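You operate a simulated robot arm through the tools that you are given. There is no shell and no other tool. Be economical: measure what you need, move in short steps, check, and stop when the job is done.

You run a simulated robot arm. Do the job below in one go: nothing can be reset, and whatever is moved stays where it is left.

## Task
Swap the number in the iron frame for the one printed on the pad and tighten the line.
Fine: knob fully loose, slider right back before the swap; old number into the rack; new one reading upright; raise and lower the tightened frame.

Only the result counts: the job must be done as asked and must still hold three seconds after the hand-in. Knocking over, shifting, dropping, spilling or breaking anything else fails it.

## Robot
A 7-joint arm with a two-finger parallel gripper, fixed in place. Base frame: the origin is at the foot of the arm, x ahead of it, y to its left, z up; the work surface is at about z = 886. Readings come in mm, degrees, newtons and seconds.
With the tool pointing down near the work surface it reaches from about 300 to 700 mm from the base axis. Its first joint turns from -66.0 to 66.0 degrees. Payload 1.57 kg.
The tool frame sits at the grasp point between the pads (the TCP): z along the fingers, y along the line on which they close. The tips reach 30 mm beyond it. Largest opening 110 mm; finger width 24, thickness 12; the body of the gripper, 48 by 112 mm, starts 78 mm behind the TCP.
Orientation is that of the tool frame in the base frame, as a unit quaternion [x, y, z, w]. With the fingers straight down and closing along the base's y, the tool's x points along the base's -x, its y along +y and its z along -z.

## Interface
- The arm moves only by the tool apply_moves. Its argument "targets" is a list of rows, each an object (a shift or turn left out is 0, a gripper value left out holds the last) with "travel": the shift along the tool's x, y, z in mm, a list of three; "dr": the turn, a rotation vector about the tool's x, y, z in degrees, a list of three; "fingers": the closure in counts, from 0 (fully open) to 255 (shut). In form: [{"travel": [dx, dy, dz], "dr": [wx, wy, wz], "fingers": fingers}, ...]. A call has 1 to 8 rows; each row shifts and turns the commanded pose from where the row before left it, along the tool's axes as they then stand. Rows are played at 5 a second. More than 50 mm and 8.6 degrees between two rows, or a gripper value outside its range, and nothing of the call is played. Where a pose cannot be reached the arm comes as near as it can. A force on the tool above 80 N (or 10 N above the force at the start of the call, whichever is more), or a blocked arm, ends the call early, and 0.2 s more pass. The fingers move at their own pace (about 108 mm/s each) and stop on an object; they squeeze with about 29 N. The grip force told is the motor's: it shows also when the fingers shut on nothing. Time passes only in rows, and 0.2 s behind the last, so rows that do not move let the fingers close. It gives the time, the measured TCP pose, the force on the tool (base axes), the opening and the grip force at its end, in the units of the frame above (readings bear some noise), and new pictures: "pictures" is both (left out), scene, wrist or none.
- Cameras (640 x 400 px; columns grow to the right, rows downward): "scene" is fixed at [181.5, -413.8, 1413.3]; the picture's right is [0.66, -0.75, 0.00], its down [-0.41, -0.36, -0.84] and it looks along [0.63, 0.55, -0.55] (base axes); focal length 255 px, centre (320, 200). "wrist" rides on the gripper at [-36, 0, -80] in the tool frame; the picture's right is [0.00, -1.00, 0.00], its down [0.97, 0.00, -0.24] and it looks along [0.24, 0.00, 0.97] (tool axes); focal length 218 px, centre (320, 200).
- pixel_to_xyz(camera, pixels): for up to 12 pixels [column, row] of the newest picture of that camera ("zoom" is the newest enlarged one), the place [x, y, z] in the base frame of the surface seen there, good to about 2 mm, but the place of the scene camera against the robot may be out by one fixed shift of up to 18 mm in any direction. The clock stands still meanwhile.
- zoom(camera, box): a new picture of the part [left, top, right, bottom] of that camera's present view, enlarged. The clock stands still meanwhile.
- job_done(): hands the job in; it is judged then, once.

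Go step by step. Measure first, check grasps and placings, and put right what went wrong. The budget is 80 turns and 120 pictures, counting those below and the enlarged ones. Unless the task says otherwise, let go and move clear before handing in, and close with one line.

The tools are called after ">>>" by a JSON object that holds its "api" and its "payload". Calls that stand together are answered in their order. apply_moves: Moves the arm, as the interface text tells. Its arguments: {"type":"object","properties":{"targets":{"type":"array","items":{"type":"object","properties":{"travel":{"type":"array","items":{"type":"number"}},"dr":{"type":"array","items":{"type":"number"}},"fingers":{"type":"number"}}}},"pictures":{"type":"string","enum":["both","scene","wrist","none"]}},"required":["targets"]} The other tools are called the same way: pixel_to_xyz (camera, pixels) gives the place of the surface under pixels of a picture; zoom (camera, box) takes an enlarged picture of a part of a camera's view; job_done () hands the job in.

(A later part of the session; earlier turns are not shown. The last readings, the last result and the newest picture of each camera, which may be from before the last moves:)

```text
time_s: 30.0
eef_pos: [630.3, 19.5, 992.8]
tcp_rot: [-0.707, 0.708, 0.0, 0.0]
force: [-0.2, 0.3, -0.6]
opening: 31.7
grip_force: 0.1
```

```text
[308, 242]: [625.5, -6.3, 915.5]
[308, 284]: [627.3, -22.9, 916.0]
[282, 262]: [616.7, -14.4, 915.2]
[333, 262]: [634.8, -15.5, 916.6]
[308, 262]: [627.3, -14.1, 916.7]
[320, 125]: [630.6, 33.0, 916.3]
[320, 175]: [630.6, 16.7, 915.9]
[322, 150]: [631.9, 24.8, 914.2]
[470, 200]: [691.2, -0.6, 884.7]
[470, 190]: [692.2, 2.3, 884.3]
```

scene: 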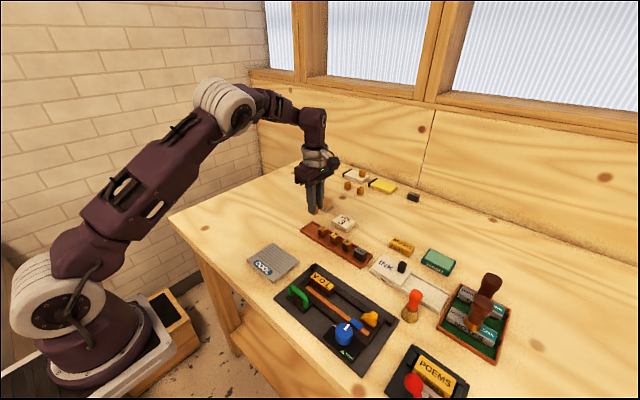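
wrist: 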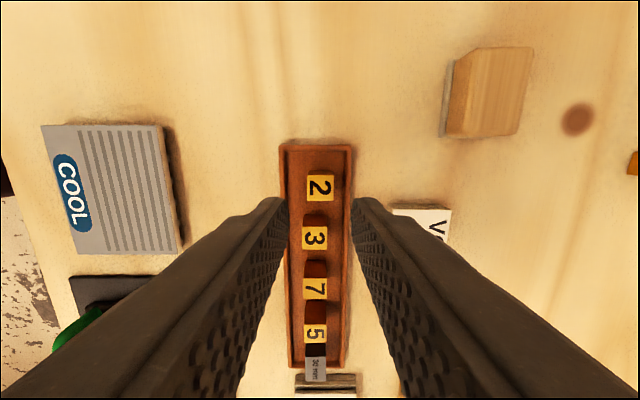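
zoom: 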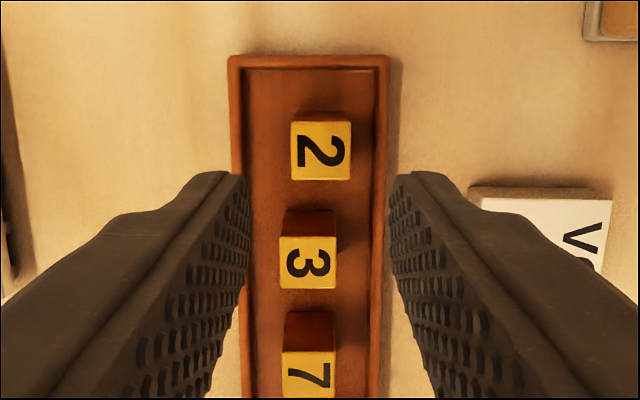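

The 3 is centred at about (626, −15). Grip it offset 5 mm toward −y, so it can be set next to the L.

>>> {"api": "apply_moves", "payload": {"targets": [{"travel": [39.5, 4.3, 0]}, {"travel": [0, 0, 30]}, {"travel": [0, 0, 33.3]}, {}, {"fingers": 255}, {}, {}], "pictures": "wrist"}}

>>> {"api": "zoom", "payload": {"camera": "wrist", "box": [250, 120, 390, 300]}}

```text
time_s: 31.6
eef_pos: [623.5, -20.6, 929.9]
tcp_rot: [0.707, -0.707, 0.0, 0.0]
force: [-0.7, -0.4, -0.1]
opening: 19.3
grip_force: 28.9
```

wrist: 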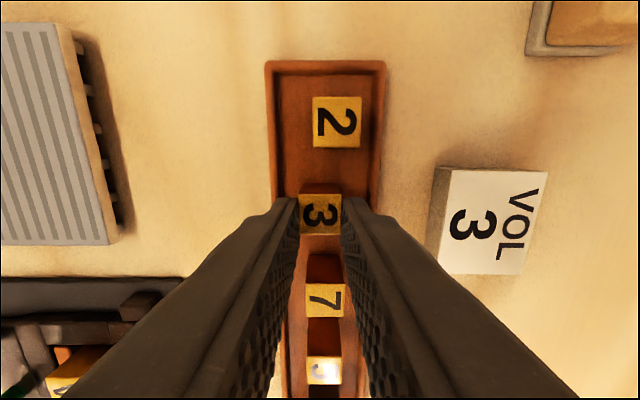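

```text
2.22 times, centred on (320, 210) of wrist
```

zoom: 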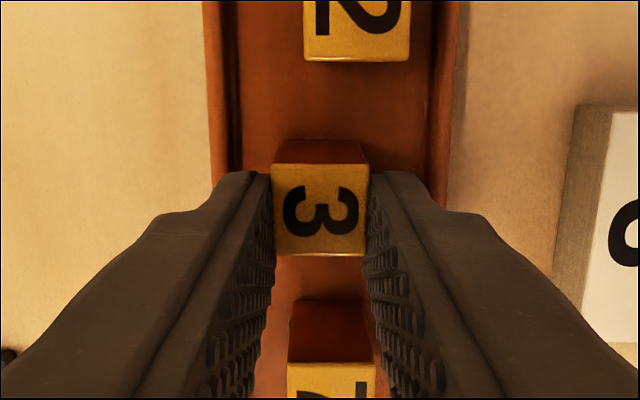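

The 3 is firmly held, orientation matching the line. Lifting and carrying it over its slot.

>>> {"api": "apply_moves", "payload": {"targets": [{"travel": [0, 0, -30]}, {"travel": [0, 0, -35]}, {"travel": [33.7, 28.9, 0]}, {"travel": [33.7, 28.9, 0]}, {"travel": [33.7, 28.9, 0]}, {"travel": [33.7, 28.9, 0]}, {"travel": [33.7, 28.9, 0]}, {}], "pictures": "wrist"}}

>>> {"api": "zoom", "payload": {"camera": "wrist", "box": [250, 60, 390, 290]}}

```text
time_s: 33.4
eef_pos: [483.6, -189.9, 996.0]
tcp_rot: [-0.707, 0.707, 0.0, 0.0]
force: [-0.5, -0.8, -0.8]
opening: 19.1
grip_force: 28.6
```

wrist: 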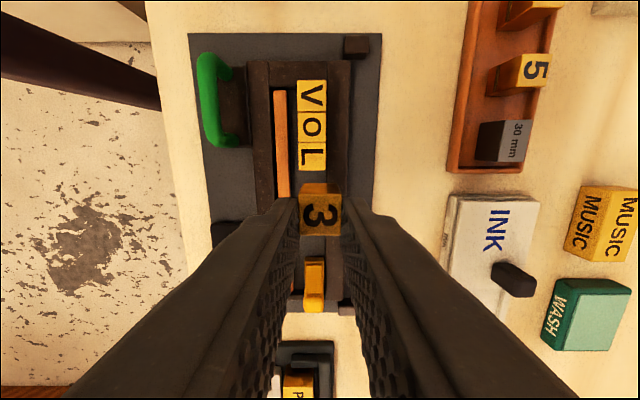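

```text
1.74 times, centred on (320, 175) of wrist
```

zoom: 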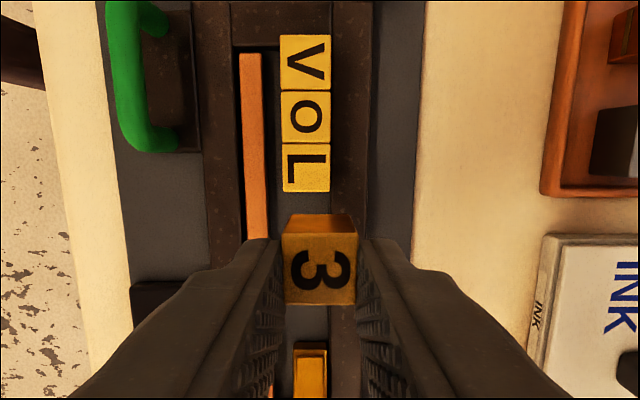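

The 3 is above the slot but x reads 483.6; I'll check L's edge and the 3's place.

>>> {"api": "pixel_to_xyz", "payload": {"camera": "zoom", "pixels": [[306, 188], [285, 165], [328, 165], [320, 235], [320, 300], [289, 270], [352, 270], [345, 130], [267, 130]]}}

```text
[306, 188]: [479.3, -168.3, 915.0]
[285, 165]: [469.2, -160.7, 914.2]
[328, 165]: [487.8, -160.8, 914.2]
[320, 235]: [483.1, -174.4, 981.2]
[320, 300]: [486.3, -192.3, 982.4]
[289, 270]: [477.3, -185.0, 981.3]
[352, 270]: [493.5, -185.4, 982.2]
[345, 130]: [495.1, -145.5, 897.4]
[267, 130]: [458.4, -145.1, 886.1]
```

3 needs to go ~5.5 mm toward −x; gap to the L is about 2–3 mm. Lowering it.

>>> {"api": "apply_moves", "payload": {"targets": [{"travel": [0.5, 5.5, 20]}, {"travel": [0, 0, 22]}, {}], "pictures": "wrist"}}

>>> {"api": "zoom", "payload": {"camera": "wrist", "box": [250, 60, 390, 290]}}

```text
time_s: 34.2
eef_pos: [476.1, -190.2, 952.4]
tcp_rot: [0.707, -0.707, 0.001, 0.0]
force: [1.0, 0.0, -0.7]
opening: 19.2
grip_force: 29.2
```

wrist: 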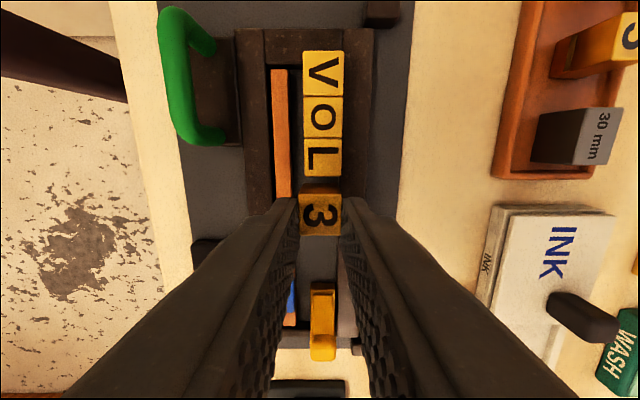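

```text
1.74 times, centred on (320, 175) of wrist
```

zoom: 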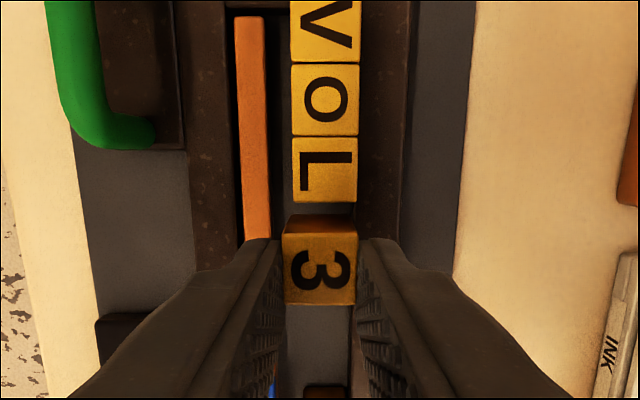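

Now x reads 476; measure the 3 against L before the last 22 mm.

>>> {"api": "pixel_to_xyz", "payload": {"camera": "zoom", "pixels": [[289, 270], [352, 270], [320, 242], [320, 298], [296, 170], [354, 170], [325, 198], [267, 200]]}}

```text
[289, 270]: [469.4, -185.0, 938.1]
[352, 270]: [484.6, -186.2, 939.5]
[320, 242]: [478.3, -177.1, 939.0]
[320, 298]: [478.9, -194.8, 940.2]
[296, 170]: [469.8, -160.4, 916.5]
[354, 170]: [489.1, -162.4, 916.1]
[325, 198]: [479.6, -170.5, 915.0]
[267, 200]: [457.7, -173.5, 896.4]
```

Shift +2 mm in x, +1 in y, and lower to the bed.

>>> {"api": "apply_moves", "payload": {"targets": [{"travel": [-1, -2, 14]}, {"travel": [0, 0, 6]}, {"travel": [0, 0, 2]}, {"travel": [0, 0, 1]}, {}], "pictures": "wrist"}}

>>> {"api": "zoom", "payload": {"camera": "wrist", "box": [250, 60, 390, 290]}}

```text
time_s: 35.4
eef_pos: [476.5, -188.7, 929.7]
tcp_rot: [-0.707, 0.708, 0.0, -0.001]
force: [0.0, -1.0, -0.9]
opening: 19.3
grip_force: 29.3
```

wrist: 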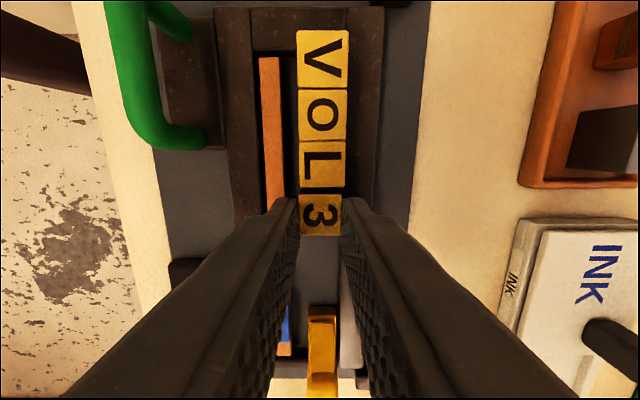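

```text
1.74 times, centred on (320, 175) of wrist
```

zoom: 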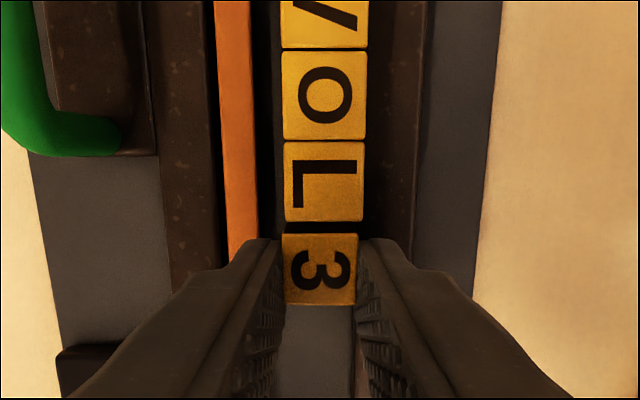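

3 appears slightly lower/left vs L; check heights and x before releasing.

>>> {"api": "pixel_to_xyz", "payload": {"camera": "zoom", "pixels": [[289, 270], [352, 270], [320, 242], [320, 298], [300, 270], [290, 170], [360, 170], [325, 215], [300, 180]]}}

```text
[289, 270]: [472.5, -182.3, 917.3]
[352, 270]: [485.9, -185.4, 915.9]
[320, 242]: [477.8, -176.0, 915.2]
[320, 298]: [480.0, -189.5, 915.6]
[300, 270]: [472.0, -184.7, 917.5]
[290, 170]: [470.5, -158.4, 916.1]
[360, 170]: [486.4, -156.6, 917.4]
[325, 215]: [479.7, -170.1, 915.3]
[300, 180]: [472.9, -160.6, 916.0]
```

3 sits at bed height level with L. Releasing, rising and moving over the slider lug (≈479.7, −281).

>>> {"api": "apply_moves", "payload": {"targets": [{"travel": [0, 0, 0.7]}, {"fingers": 181}, {}, {"travel": [0, 0, -30]}, {"travel": [0, 0, -36]}, {"travel": [46, -1, 0]}, {"travel": [46, 0, 0]}, {}], "pictures": "wrist"}}

>>> {"api": "zoom", "payload": {"camera": "wrist", "box": [250, 0, 390, 240]}}

```text
time_s: 37.2
eef_pos: [478.0, -280.1, 996.7]
tcp_rot: [-0.706, 0.708, 0.0, 0.0]
force: [-0.4, -0.1, 0.9]
opening: 31.9
grip_force: 0.0
```

wrist: 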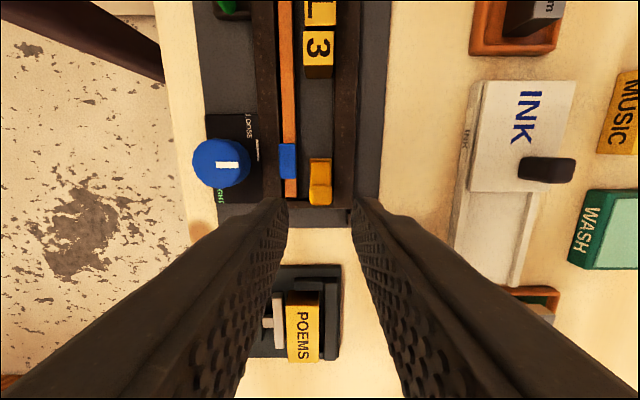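

```text
1.67 times, centred on (320, 120) of wrist
```

zoom: 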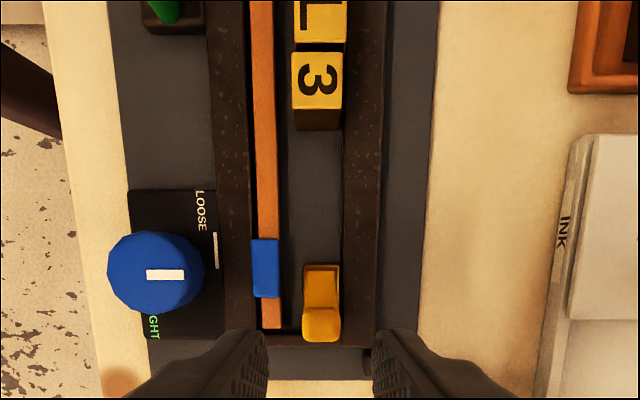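

The 3 stands in the slot, slider lug at (320,190) as before. Descending onto the lug and gripping.

>>> {"api": "apply_moves", "payload": {"targets": [{"travel": [1, -1.5, 30]}, {"travel": [0, 0, 30]}, {"fingers": 255}, {}, {}], "pictures": "wrist"}}

```text
time_s: 38.4
eef_pos: [479.0, -284.5, 936.8]
tcp_rot: [-0.706, 0.708, 0.0, -0.001]
force: [-10.8, 1.9, 9.5]
opening: 17.0
grip_force: 31.5
```

wrist: 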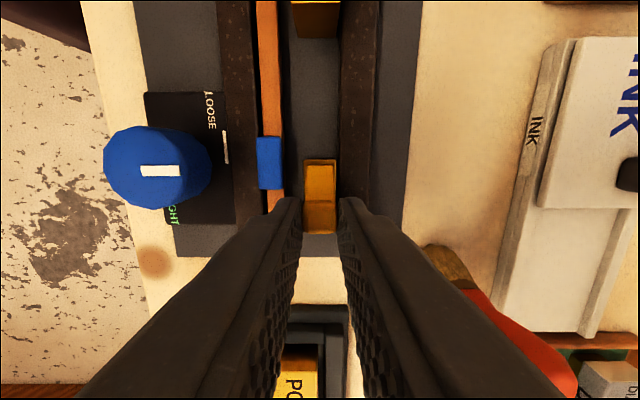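

Lug gripped with slider at its stop. Pushing it forward (+y), slowly near the 3.

>>> {"api": "apply_moves", "payload": {"targets": [{"travel": [-14, 0, 0]}, {"travel": [-14, 0, 0]}, {"travel": [-14, 0, 0]}, {"travel": [-12, 0, 0]}, {"travel": [-4, 0, 0]}, {"travel": [-3, 0, 0]}], "pictures": "wrist"}}

```text
time_s: 39.8
eef_pos: [479.2, -223.2, 935.3]
tcp_rot: [-0.707, 0.708, 0.0, -0.001]
force: [-20.7, -0.2, 17.7]
opening: 16.8
grip_force: 32.4
```

wrist: 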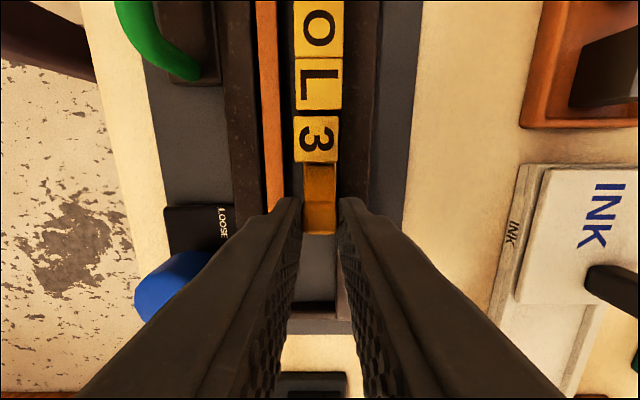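

Slider touches the 3; a small gap to L remains. Pushing on in small steps until resistance.

>>> {"api": "apply_moves", "payload": {"targets": [{"travel": [-2, 0, 0]}, {"travel": [-1.5, 0, 0]}, {"travel": [-1.5, 0, 0]}, {}], "pictures": "wrist"}}

>>> {"api": "zoom", "payload": {"camera": "wrist", "box": [250, 0, 390, 240]}}

```text
time_s: 40.8
eef_pos: [479.4, -218.7, 937.0]
tcp_rot: [-0.706, 0.708, -0.001, 0.0]
force: [-18.0, -15.5, 15.3]
opening: 16.7
grip_force: 31.7
```

wrist: 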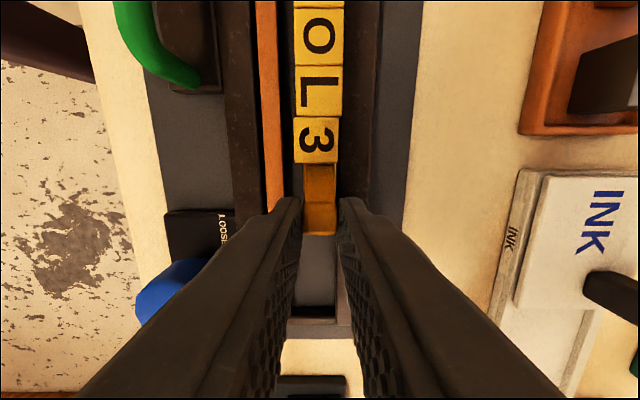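

```text
1.67 times, centred on (320, 120) of wrist
```

zoom: 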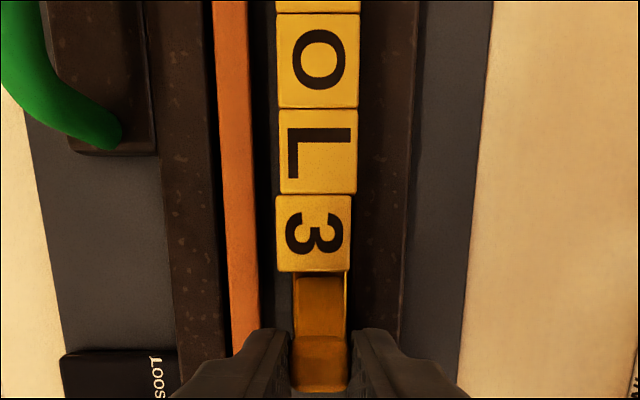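

The line is closed (−15.5 N push, original position). Releasing, rising, and moving to the knob.

>>> {"api": "apply_moves", "payload": {"targets": [{"fingers": 151}, {}, {"travel": [0, 0, -30]}, {"travel": [0, 0, -35]}, {"travel": [13, 23, 0], "fingers": 116}, {"travel": [13, 23, 0]}, {"travel": [12, 22.5, 0]}, {}], "pictures": "wrist"}}

>>> {"api": "zoom", "payload": {"camera": "wrist", "box": [270, 0, 450, 240]}}

```text
time_s: 42.6
eef_pos: [411.5, -252.1, 1000.8]
tcp_rot: [-0.707, 0.707, 0.0, 0.001]
force: [0.1, -0.1, 0.8]
opening: 60.1
grip_force: 0.0
```

wrist: 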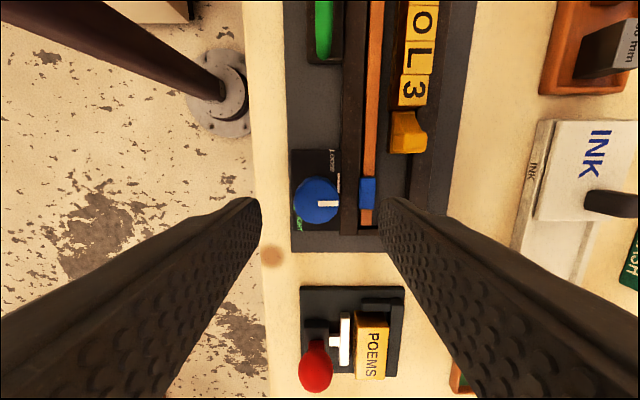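

```text
1.67 times, centred on (360, 120) of wrist
```

zoom: 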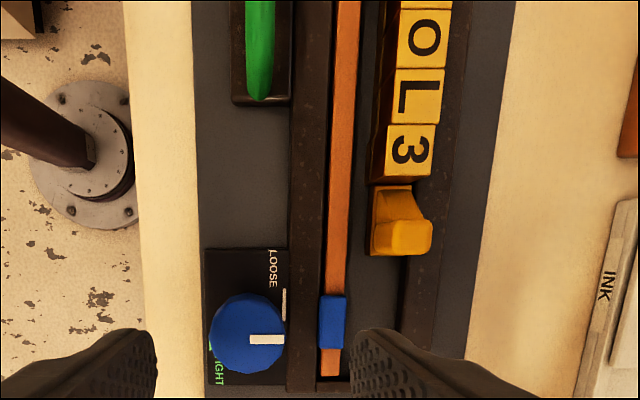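

Knob pointer still at LOOSE; I centre on it (shift −y 4.5), descend and grip.

>>> {"api": "apply_moves", "payload": {"targets": [{"travel": [4.5, 0, 30]}, {"travel": [0, 0, 29]}, {"fingers": 255}, {}, {}, {"dr": [0, 0, 8]}, {"dr": [0, 0, 8]}, {"dr": [0, 0, 8]}], "pictures": "wrist"}}

```text
time_s: 44.4
eef_pos: [408.2, -258.7, 942.2]
tcp_rot: [-0.542, 0.84, 0.002, -0.003]
force: [-33.1, -1.8, 17.8]
opening: 33.4
grip_force: 41.1
```

wrist: 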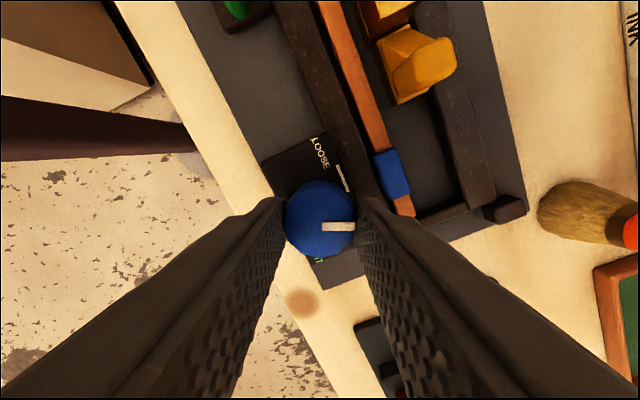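

Knob follows clockwise. Continuing.

>>> {"api": "apply_moves", "payload": {"targets": [{"dr": [0, 0, 8]}, {"dr": [0, 0, 8]}, {"dr": [0, 0, 8]}, {"dr": [0, 0, 8]}, {"dr": [0, 0, 8]}, {"dr": [0, 0, 8]}, {"dr": [0, 0, 8]}, {"dr": [0, 0, 8]}], "pictures": "none"}}

>>> {"api": "apply_moves", "payload": {"targets": [{"dr": [0, 0, 8]}, {"dr": [0, 0, 8]}, {"dr": [0, 0, 8]}, {"dr": [0, 0, 8]}, {"dr": [0, 0, 8]}], "pictures": "wrist"}}

>>> {"api": "zoom", "payload": {"camera": "wrist", "box": [60, 60, 400, 280]}}

```text
time_s: 46.2
eef_pos: [410.5, -258.1, 941.1]
tcp_rot: [-0.016, 1.0, 0.002, -0.002]
force: [-21.2, 15.8, 14.3]
opening: 32.9
grip_force: 41.4
```

```text
time_s: 47.4
eef_pos: [409.6, -258.1, 943.0]
tcp_rot: [0.327, 0.945, 0.001, -0.002]
force: [-20.6, 13.3, -1.8]
opening: 33.3
grip_force: 41.2
```

wrist: 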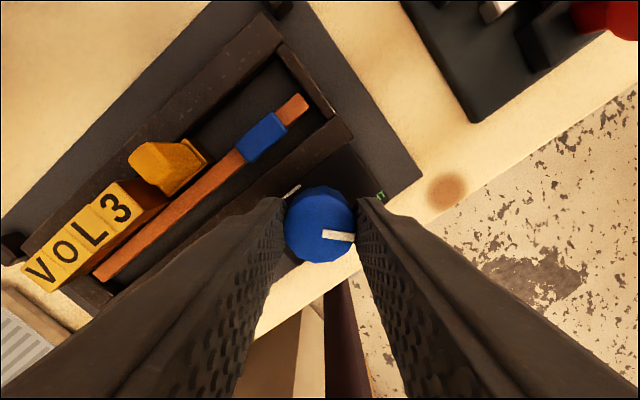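

```text
1.82 times, centred on (230, 170) of wrist
```

zoom: 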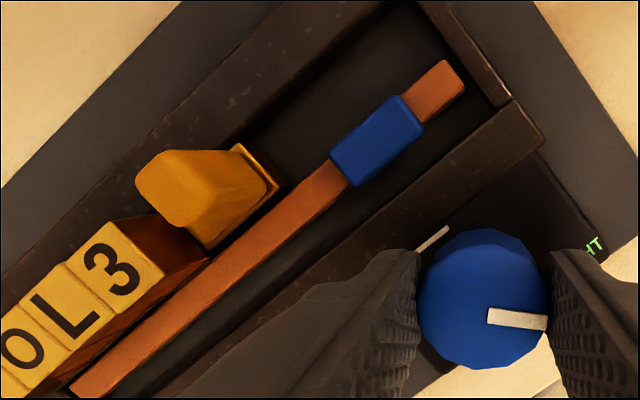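

Rail is closing up; pointer about 130°, with the original tight at ~155°. Turn on to the stop.

>>> {"api": "apply_moves", "payload": {"targets": [{"dr": [0, 0, 6]}, {"dr": [0, 0, 6]}, {"dr": [0, 0, 6]}, {"dr": [0, 0, 6]}, {}], "pictures": "wrist"}}

>>> {"api": "zoom", "payload": {"camera": "wrist", "box": [60, 60, 400, 280]}}

```text
time_s: 48.6
eef_pos: [410.1, -261.2, 942.3]
tcp_rot: [0.516, 0.857, -0.001, 0.001]
force: [-13.7, -6.6, -3.7]
opening: 32.9
grip_force: 41.0
```

wrist: 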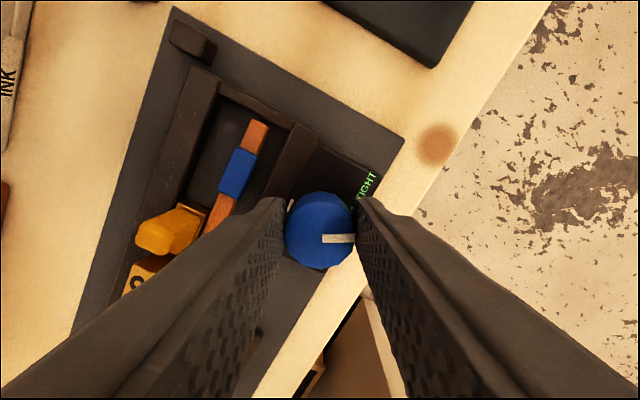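

```text
1.82 times, centred on (230, 170) of wrist
```

zoom: 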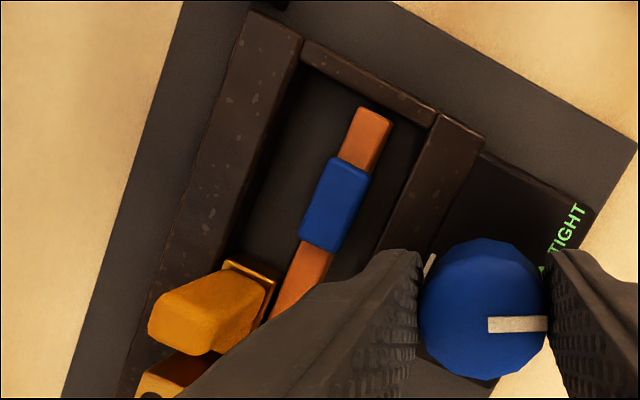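

Pointer ≈ 151°, slight slip. A little further to confirm the tight stop.

>>> {"api": "apply_moves", "payload": {"targets": [{"dr": [0, 0, 6]}, {"dr": [0, 0, 6]}, {"dr": [0, 0, 4]}, {}], "pictures": "wrist"}}

>>> {"api": "zoom", "payload": {"camera": "wrist", "box": [60, 60, 400, 280]}}

```text
time_s: 49.6
eef_pos: [410.3, -260.7, 942.1]
tcp_rot: [0.63, 0.776, -0.001, 0.001]
force: [-22.6, -16.6, 11.9]
opening: 33.1
grip_force: 40.7
```

wrist: 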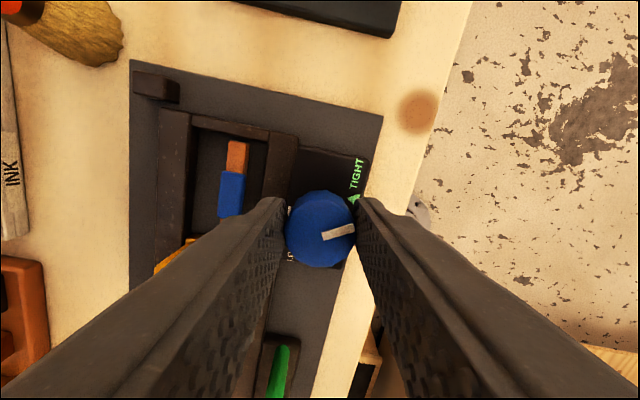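

```text
1.82 times, centred on (230, 170) of wrist
```

zoom: 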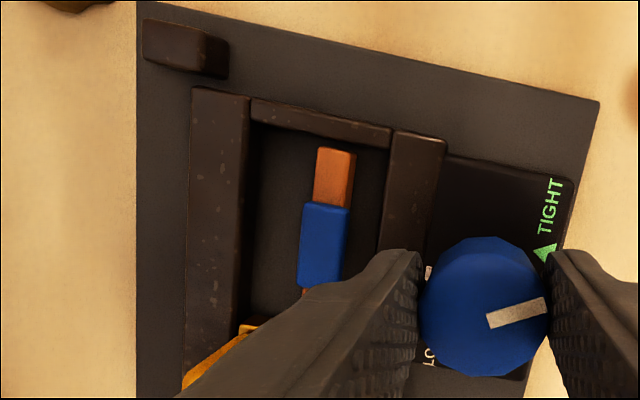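

The fingers slipped while the pointer stayed at ≈152°: tight stop reached. Releasing, rising and turning back for a look.

>>> {"api": "apply_moves", "payload": {"targets": [{"fingers": 116}, {}, {"travel": [0, 0, -30]}, {"travel": [0, 0, -30]}, {"dr": [0, 0, -8.5]}, {"dr": [0, 0, -8.5]}, {"dr": [0, 0, -8.5]}, {"dr": [0, 0, -8.5]}], "pictures": "none"}}

>>> {"api": "apply_moves", "payload": {"targets": [{"dr": [0, 0, -8.5]}, {"dr": [0, 0, -8.5]}, {"dr": [0, 0, -8.5]}, {"dr": [0, 0, -8.5]}, {"dr": [0, 0, -8.5]}, {"travel": [-20, 30, 0], "dr": [0, 0, -1.5]}, {"travel": [-20, 30, 0]}, {}], "pictures": "both"}}

>>> {"api": "zoom", "payload": {"camera": "wrist", "box": [150, 50, 450, 240]}}

```text
time_s: 51.4
eef_pos: [410.9, -259.4, 1001.7]
tcp_rot: [0.374, 0.927, 0.0, 0.0]
force: [0.1, -0.9, 0.0]
opening: 60.1
grip_force: 0.0
```

```text
time_s: 53.2
eef_pos: [451.2, -198.4, 1001.6]
tcp_rot: [0.0, 1.0, 0.0, 0.001]
force: [-0.6, 0.2, 0.7]
opening: 60.0
grip_force: 0.0
```

scene: 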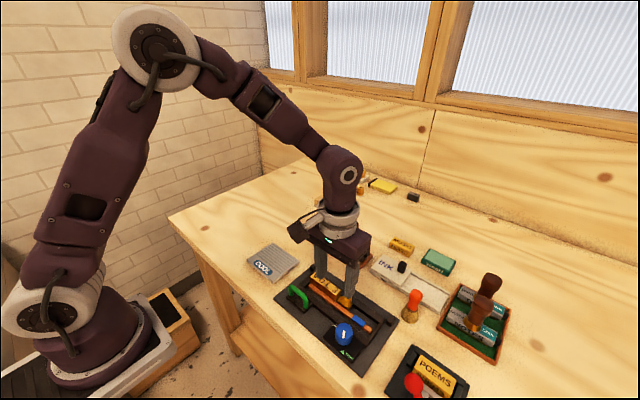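
wrist: 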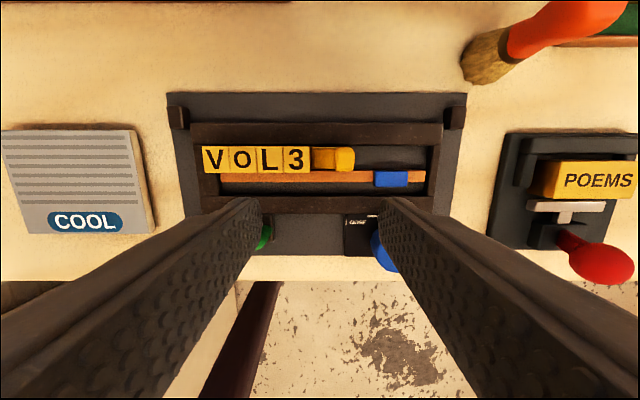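

```text
2.11 times, centred on (300, 145) of wrist
```

zoom: 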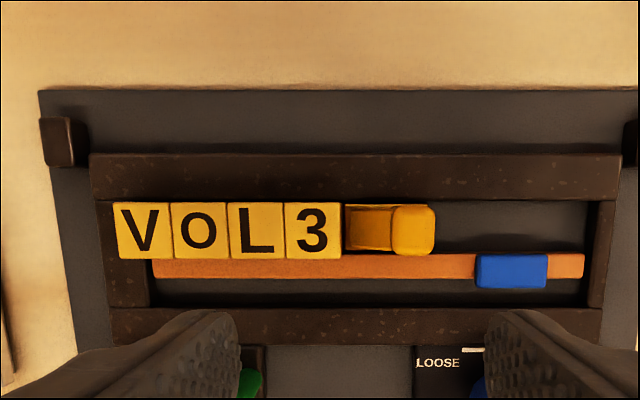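

The line reads VOL3, aligned and clamped. Next the frame's green handle: moving over it and turning −90° to look.

>>> {"api": "apply_moves", "payload": {"targets": [{"travel": [18, 28, -5], "dr": [0, 0, 0]}, {"travel": [18, 28, 0]}, {"dr": [0, 0, -8.5]}, {"dr": [0, 0, -8.5]}, {"dr": [0, 0, -8.5]}, {"dr": [0, 0, -8.5]}, {"dr": [0, 0, -8.5]}, {"dr": [0, 0, -8.5]}], "pictures": "none"}}

>>> {"api": "apply_moves", "payload": {"targets": [{"dr": [0, 0, -8.5]}, {"dr": [0, 0, -8.5]}, {"dr": [0, 0, -8.5]}, {"dr": [0, 0, -8.5]}, {"dr": [0, 0, -5]}, {}], "pictures": "wrist"}}

>>> {"api": "zoom", "payload": {"camera": "wrist", "box": [250, 100, 450, 250]}}

>>> {"api": "zoom", "payload": {"camera": "scene", "box": [260, 260, 340, 330]}}

```text
time_s: 55.0
eef_pos: [416.0, -142.7, 1007.6]
tcp_rot: [-0.432, 0.902, 0.0, 0.001]
force: [0.8, 0.8, -0.2]
opening: 60.1
grip_force: 0.1
```

```text
time_s: 56.4
eef_pos: [415.4, -144.1, 1006.1]
tcp_rot: [0.708, -0.707, 0.0, 0.0]
force: [0.4, -0.5, -0.9]
opening: 60.0
grip_force: 0.2
```

wrist: 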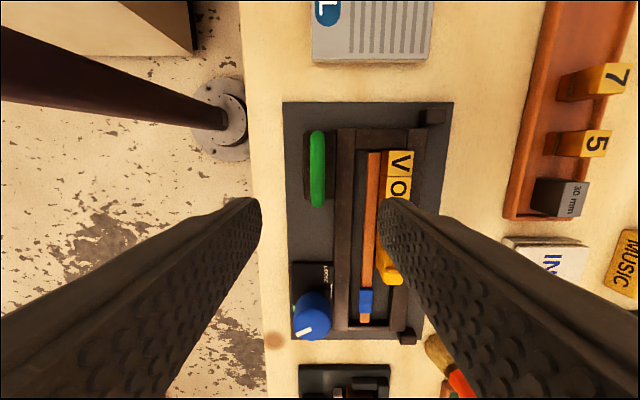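

```text
2.67 times, centred on (350, 175) of wrist
```

zoom: 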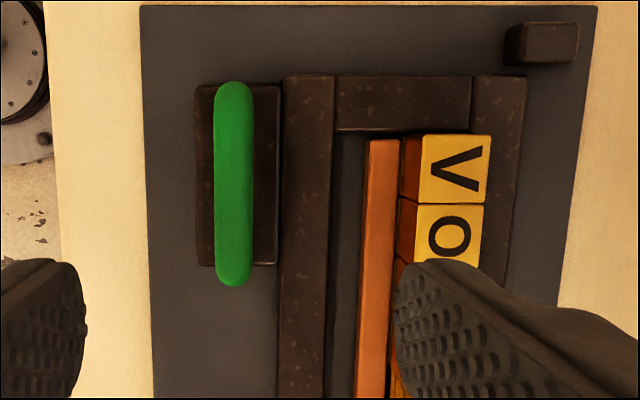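

```text
5.71 times, centred on (300, 295) of scene
```

zoom: 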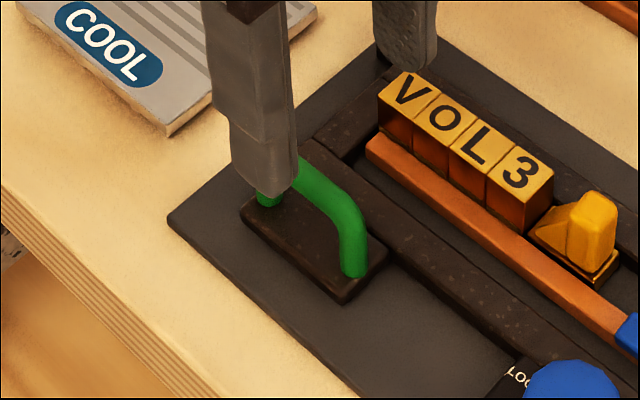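

Measuring the handle, frame edges and rear lugs.

>>> {"api": "pixel_to_xyz", "payload": {"camera": "wrist", "pixels": [[317, 134], [317, 170], [317, 203], [311, 170], [323, 170], [308, 170], [432, 117], [428, 112], [445, 117], [407, 338], [425, 135], [340, 135]]}}

```text
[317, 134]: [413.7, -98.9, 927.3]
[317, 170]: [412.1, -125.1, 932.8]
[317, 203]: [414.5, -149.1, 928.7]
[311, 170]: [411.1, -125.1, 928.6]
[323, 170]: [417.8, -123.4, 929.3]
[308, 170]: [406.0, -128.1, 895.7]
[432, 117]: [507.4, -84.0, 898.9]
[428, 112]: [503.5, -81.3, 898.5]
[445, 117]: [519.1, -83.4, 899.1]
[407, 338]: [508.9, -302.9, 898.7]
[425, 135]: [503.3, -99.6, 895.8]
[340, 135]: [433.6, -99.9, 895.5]
```

Handle bar is at (414, −124.5), top 933; rear lugs at x≈511 suggest a hinge along y. Grip the handle and test a small lift.

>>> {"api": "apply_moves", "payload": {"targets": [{"travel": [-19.6, 1.4, 24], "fingers": 162}, {"travel": [0, 0, 25]}, {"travel": [0, 0, 25]}, {"fingers": 255}, {}, {}], "pictures": "wrist"}}

```text
time_s: 57.8
eef_pos: [413.2, -123.8, 931.8]
tcp_rot: [-0.707, 0.707, 0.001, 0.0]
force: [-7.3, 2.0, -0.2]
opening: 10.6
grip_force: 29.0
```

wrist: 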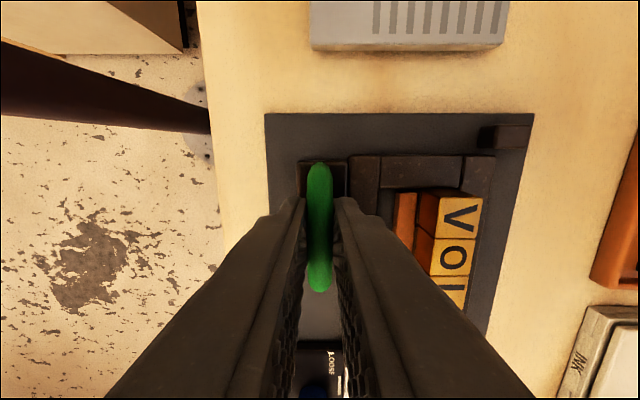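

Handle gripped (opening 10.6). Test lift of 8 mm along the presumed arc.

>>> {"api": "apply_moves", "payload": {"targets": [{"travel": [0, -0.8, -2.5]}, {"travel": [0, -1, -2.5]}, {"travel": [0, -1, -2.5]}, {}], "pictures": "scene"}}

>>> {"api": "zoom", "payload": {"camera": "scene", "box": [250, 240, 420, 380]}}

```text
time_s: 58.8
eef_pos: [417.0, -123.4, 938.1]
tcp_rot: [-0.707, 0.707, 0.0, 0.0]
force: [-9.0, 12.5, -1.8]
opening: 10.6
grip_force: 27.9
```

scene: 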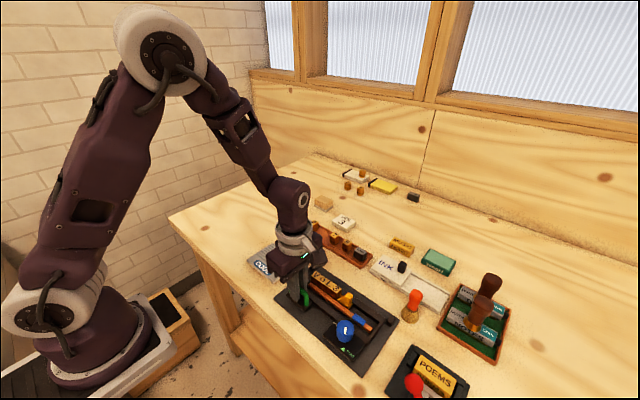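

```text
2.86 times, centred on (335, 310) of scene
```

zoom: 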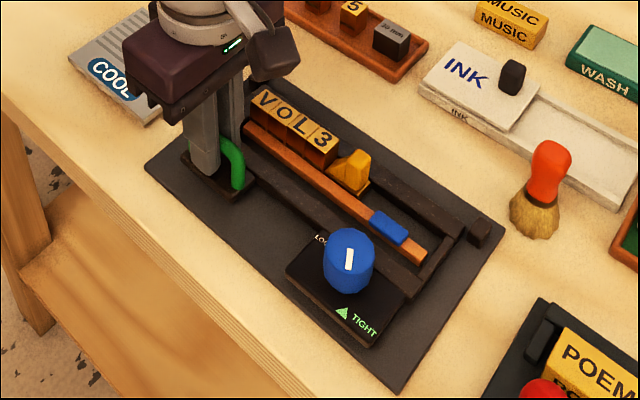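

Little force, so something moved. Checking whether knob, handle plate and types rose, with scene points.

>>> {"api": "pixel_to_xyz", "payload": {"camera": "zoom", "pixels": [[345, 250], [360, 340], [300, 275], [340, 325], [265, 105], [320, 140], [430, 280], [470, 215], [240, 160], [200, 185], [300, 220]]}}

>>> {"api": "apply_moves", "payload": {"targets": [{}], "pictures": "wrist"}}

```text
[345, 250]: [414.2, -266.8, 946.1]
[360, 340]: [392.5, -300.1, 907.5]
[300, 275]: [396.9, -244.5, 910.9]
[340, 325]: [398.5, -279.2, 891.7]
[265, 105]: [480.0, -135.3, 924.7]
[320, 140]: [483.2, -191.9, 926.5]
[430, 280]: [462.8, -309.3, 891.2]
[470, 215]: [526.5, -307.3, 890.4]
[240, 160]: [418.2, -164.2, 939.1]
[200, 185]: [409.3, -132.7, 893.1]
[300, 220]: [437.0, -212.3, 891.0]
```

```text
time_s: 59.2
eef_pos: [417.0, -123.1, 938.2]
tcp_rot: [-0.707, 0.707, 0.0, 0.0]
force: [-8.5, 16.0, -1.0]
opening: 10.7
grip_force: 28.5
```

wrist: 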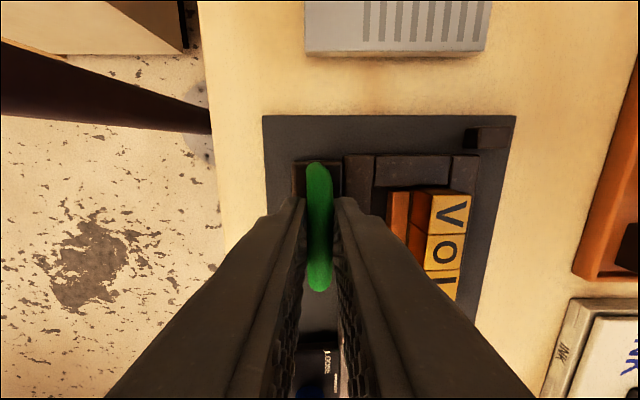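

Knob rose 7 mm and types 3 mm: it is a rear hinge, ~4° up. Continuing along the arc, tilting the tool with it.

>>> {"api": "apply_moves", "payload": {"targets": [{"travel": [0, -3.3, -6.5], "dr": [-4, 0, 0]}, {"travel": [0, -3.3, -6.5], "dr": [-4, 0, 0]}, {"travel": [0, -3.3, -6.5], "dr": [-4, 0, 0]}, {}], "pictures": "both"}}

>>> {"api": "zoom", "payload": {"camera": "scene", "box": [250, 240, 420, 380]}}

```text
time_s: 60.2
eef_pos: [429.3, -124.8, 958.5]
tcp_rot: [-0.703, 0.703, 0.076, -0.074]
force: [-1.5, 8.5, -23.2]
opening: 10.8
grip_force: 28.6
```

scene: 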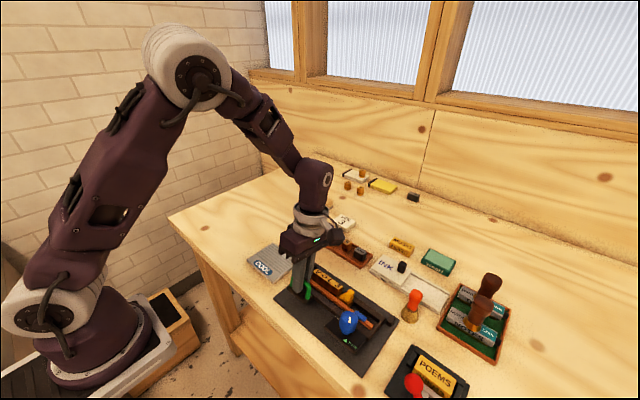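
wrist: 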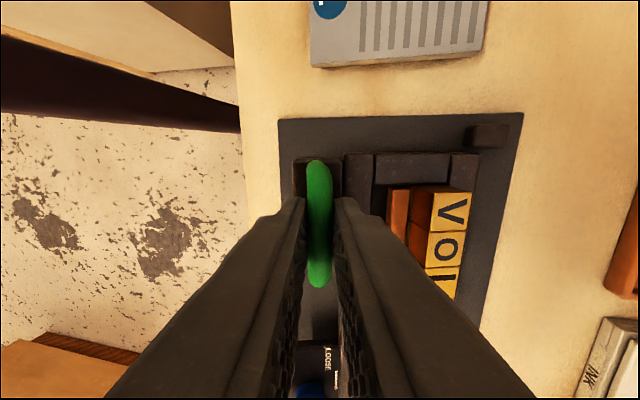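

```text
2.86 times, centred on (335, 310) of scene
```

zoom: 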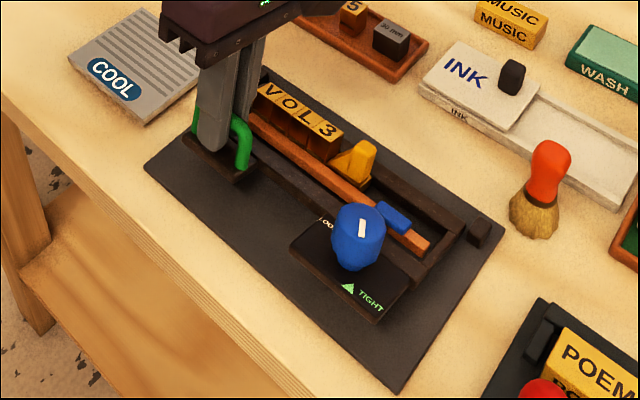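

The tightened frame is tilting with the types held. Raising further.

>>> {"api": "apply_moves", "payload": {"targets": [{"travel": [0, -3.3, -6.5], "dr": [-4, 0, 0]}, {"travel": [0, -3.3, -6.5], "dr": [-4, 0, 0]}, {"travel": [0, -3.3, -6.5], "dr": [-4, 0, 0]}, {"travel": [0, -3.3, -6.5], "dr": [-4, 0, 0]}, {}], "pictures": "scene"}}

>>> {"api": "zoom", "payload": {"camera": "scene", "box": [250, 230, 420, 370]}}

```text
time_s: 61.4
eef_pos: [451.1, -124.3, 979.0]
tcp_rot: [-0.687, 0.687, 0.169, -0.169]
force: [0.0, -0.3, -0.5]
opening: 0.0
grip_force: 21.3
```

scene: 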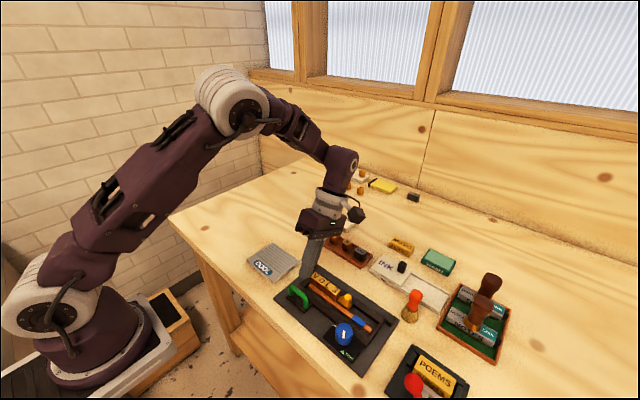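

```text
2.86 times, centred on (335, 300) of scene
```

zoom: 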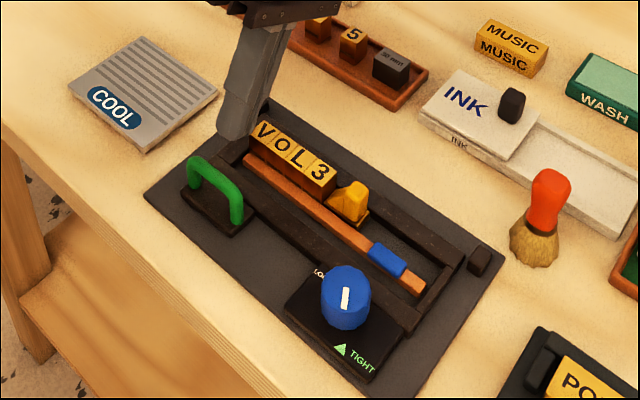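

The fingers slipped off and the frame fell back to rest; the line still looks intact. I'll back off, level the tool, and inspect.

>>> {"api": "apply_moves", "payload": {"targets": [{"travel": [0, 0, -40]}, {"dr": [7, 0, 0]}, {"dr": [7, 0, 0]}, {"dr": [7, 0, 0]}, {"dr": [7, 0, 0], "fingers": 162}, {"travel": [0, 28, 0]}, {"travel": [25, 30, 0]}, {}], "pictures": "wrist"}}

>>> {"api": "zoom", "payload": {"camera": "wrist", "box": [260, 70, 460, 320]}}

>>> {"api": "zoom", "payload": {"camera": "scene", "box": [270, 250, 400, 350]}}

```text
time_s: 63.2
eef_pos: [410.2, -149.4, 1015.6]
tcp_rot: [-0.706, 0.708, 0.0, 0.0]
force: [0.8, 0.7, 0.5]
opening: 40.1
grip_force: 0.1
```

wrist: 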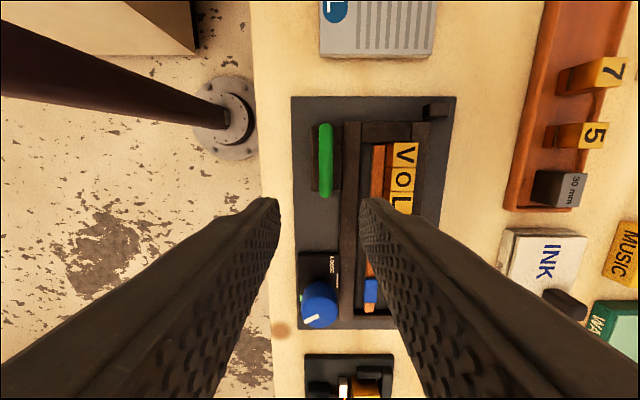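

```text
1.60 times, centred on (360, 195) of wrist
```

zoom: 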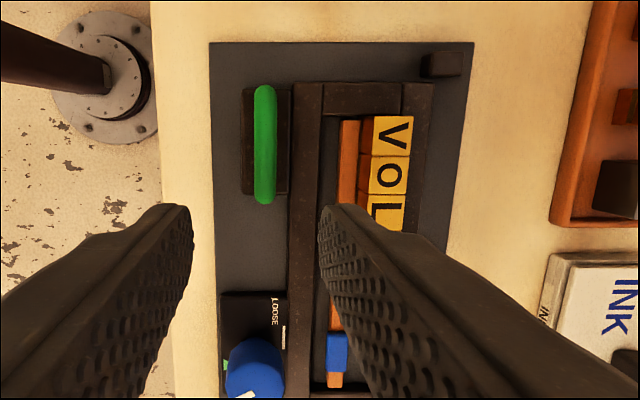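

```text
4.00 times, centred on (335, 300) of scene
```

zoom: 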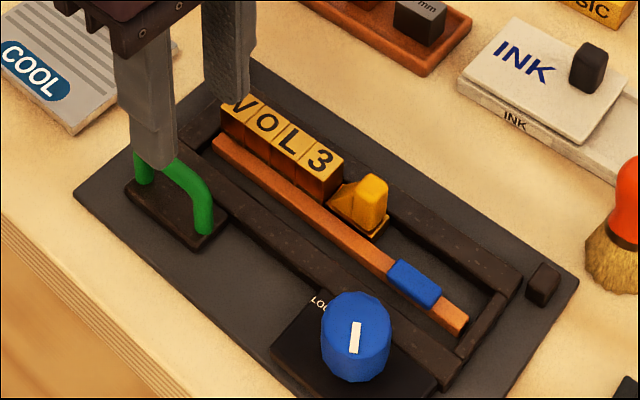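

Line intact. Regripping the handle for a controlled raise and lower.

>>> {"api": "apply_moves", "payload": {"targets": [{"travel": [-24.9, -3.8, 25]}, {"travel": [0, 0, 30]}, {"travel": [0, 0, 30.5]}, {"fingers": 255}, {}, {}], "pictures": "wrist"}}

>>> {"api": "apply_moves", "payload": {"targets": [{"travel": [0, -1, -3.5], "dr": [-2, 0, 0]}, {"travel": [0, -1.3, -3.4], "dr": [-2, 0, 0]}, {"travel": [0, -1.3, -3.4], "dr": [-2, 0, 0]}, {"travel": [0, -1.3, -3.4], "dr": [-2, 0, 0]}, {"travel": [0, -1.3, -3.4], "dr": [-2, 0, 0]}, {}], "pictures": "scene"}}

```text
time_s: 64.6
eef_pos: [413.0, -123.3, 931.7]
tcp_rot: [-0.707, 0.707, -0.002, 0.001]
force: [17.8, 0.9, -8.5]
opening: 11.0
grip_force: 28.7
```

wrist: 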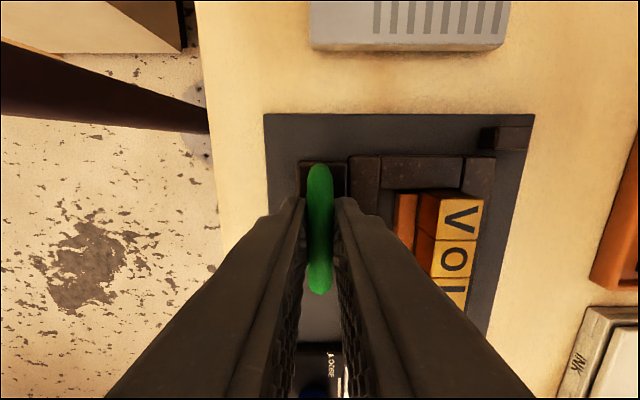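

```text
time_s: 66.0
eef_pos: [421.8, -123.7, 944.7]
tcp_rot: [-0.704, 0.705, 0.063, -0.061]
force: [15.0, 10.9, -14.8]
opening: 10.6
grip_force: 28.4
```

scene: 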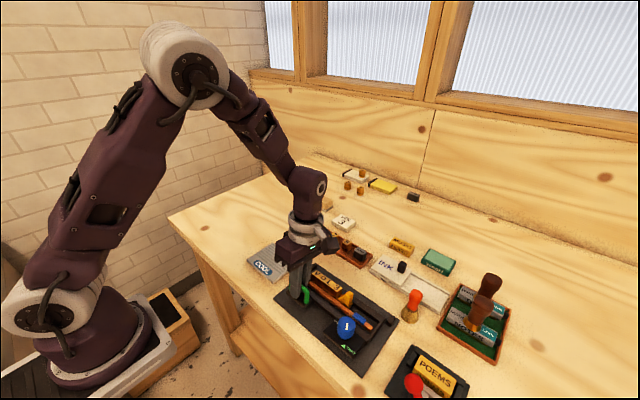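

Rising about 8° with moderate force. Continuing in small steps, watching the force.

>>> {"api": "apply_moves", "payload": {"targets": [{"travel": [0, -0.9, -3.6], "dr": [-2, 0, 0]}, {"travel": [0, -1.1, -3.5], "dr": [-2, 0, 0]}, {"travel": [0, -1.3, -3.4], "dr": [-2, 0, 0]}, {}], "pictures": "none"}}

>>> {"api": "apply_moves", "payload": {"targets": [{"travel": [0, -1.3, -3.4], "dr": [-2, 0, 0]}, {}], "pictures": "wrist"}}

>>> {"api": "zoom", "payload": {"camera": "scene", "box": [250, 230, 420, 370]}}

```text
time_s: 67.0
eef_pos: [428.4, -123.5, 955.1]
tcp_rot: [0.701, -0.7, -0.098, 0.097]
force: [21.7, 12.9, -22.7]
opening: 10.7
grip_force: 28.8
```

```text
time_s: 67.6
eef_pos: [429.7, -124.8, 958.3]
tcp_rot: [0.699, -0.698, -0.109, 0.111]
force: [18.1, 5.4, -30.3]
opening: 11.0
grip_force: 28.7
```

wrist: 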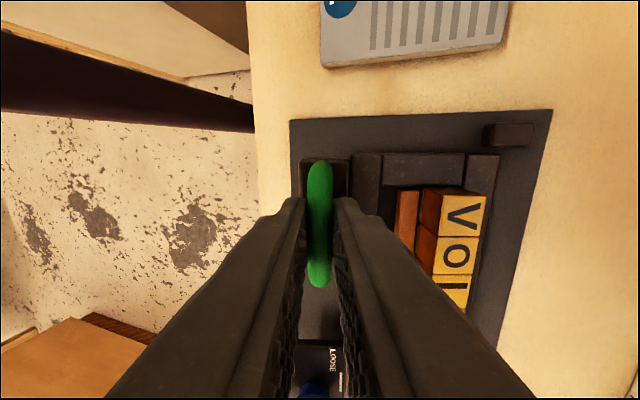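

```text
2.86 times, centred on (335, 300) of scene
```

zoom: 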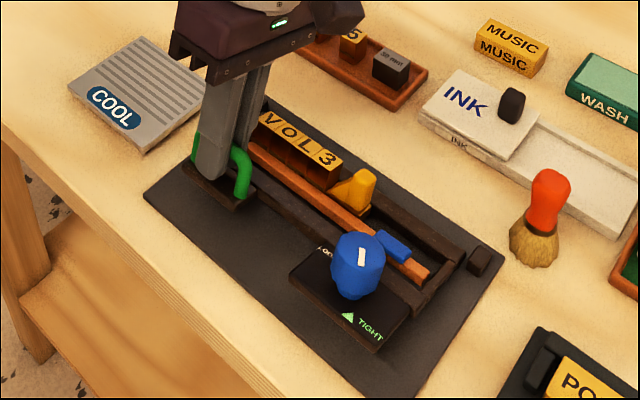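

Force resolves to a ~33 N radial pull toward the hinge, so my path is slightly too wide, not at a stop. Easing 3 mm toward the hinge.

>>> {"api": "apply_moves", "payload": {"targets": [{"travel": [0, -2.8, 1.1]}, {}], "pictures": "none"}}

```text
time_s: 68.2
eef_pos: [428.7, -124.6, 956.3]
tcp_rot: [-0.697, 0.699, 0.112, -0.113]
force: [-8.5, 7.7, 0.6]
opening: 10.7
grip_force: 28.4
```

Forces now near zero. Continue up 6° with a slightly tighter arc.

>>> {"api": "apply_moves", "payload": {"targets": [{"travel": [0, -1.6, -3.3], "dr": [-2, 0, 0]}, {"travel": [0, -1.6, -3.3], "dr": [-2, 0, 0]}, {"travel": [0, -1.6, -3.3], "dr": [-2, 0, 0]}, {}], "pictures": "none"}}

```text
time_s: 69.2
eef_pos: [434.5, -124.4, 965.0]
tcp_rot: [0.691, -0.691, -0.151, 0.152]
force: [-42.9, -4.6, -5.7]
opening: 11.1
grip_force: 28.9
```

Now over-tight (push outward). Ease back 2.5 mm outward and read.

>>> {"api": "apply_moves", "payload": {"targets": [{"travel": [0, 2.35, -0.8]}, {}], "pictures": "wrist"}}

>>> {"api": "zoom", "payload": {"camera": "scene", "box": [250, 230, 420, 370]}}

```text
time_s: 69.8
eef_pos: [434.5, -124.2, 966.9]
tcp_rot: [0.691, -0.691, -0.149, 0.149]
force: [-33.9, -8.0, -8.8]
opening: 10.6
grip_force: 28.5
```

wrist: 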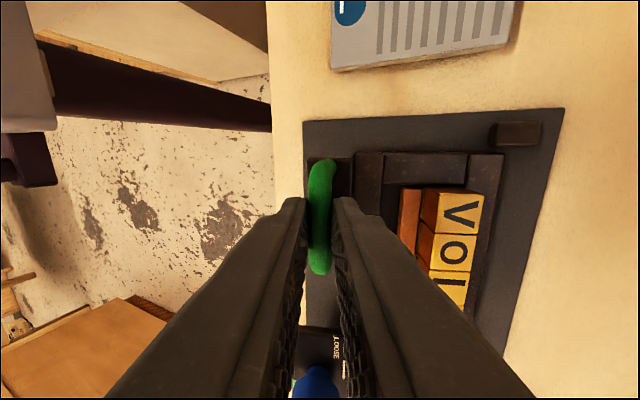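

```text
2.86 times, centred on (335, 300) of scene
```

zoom: 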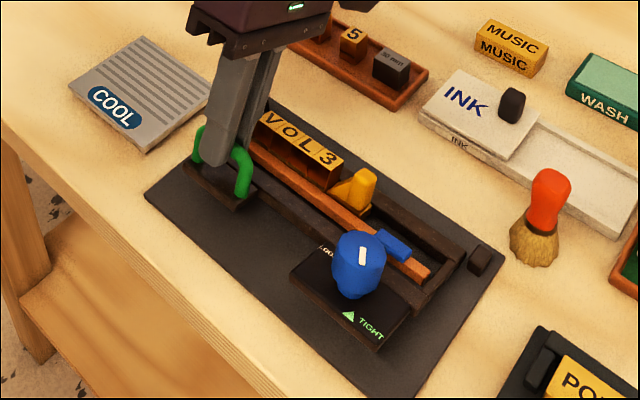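

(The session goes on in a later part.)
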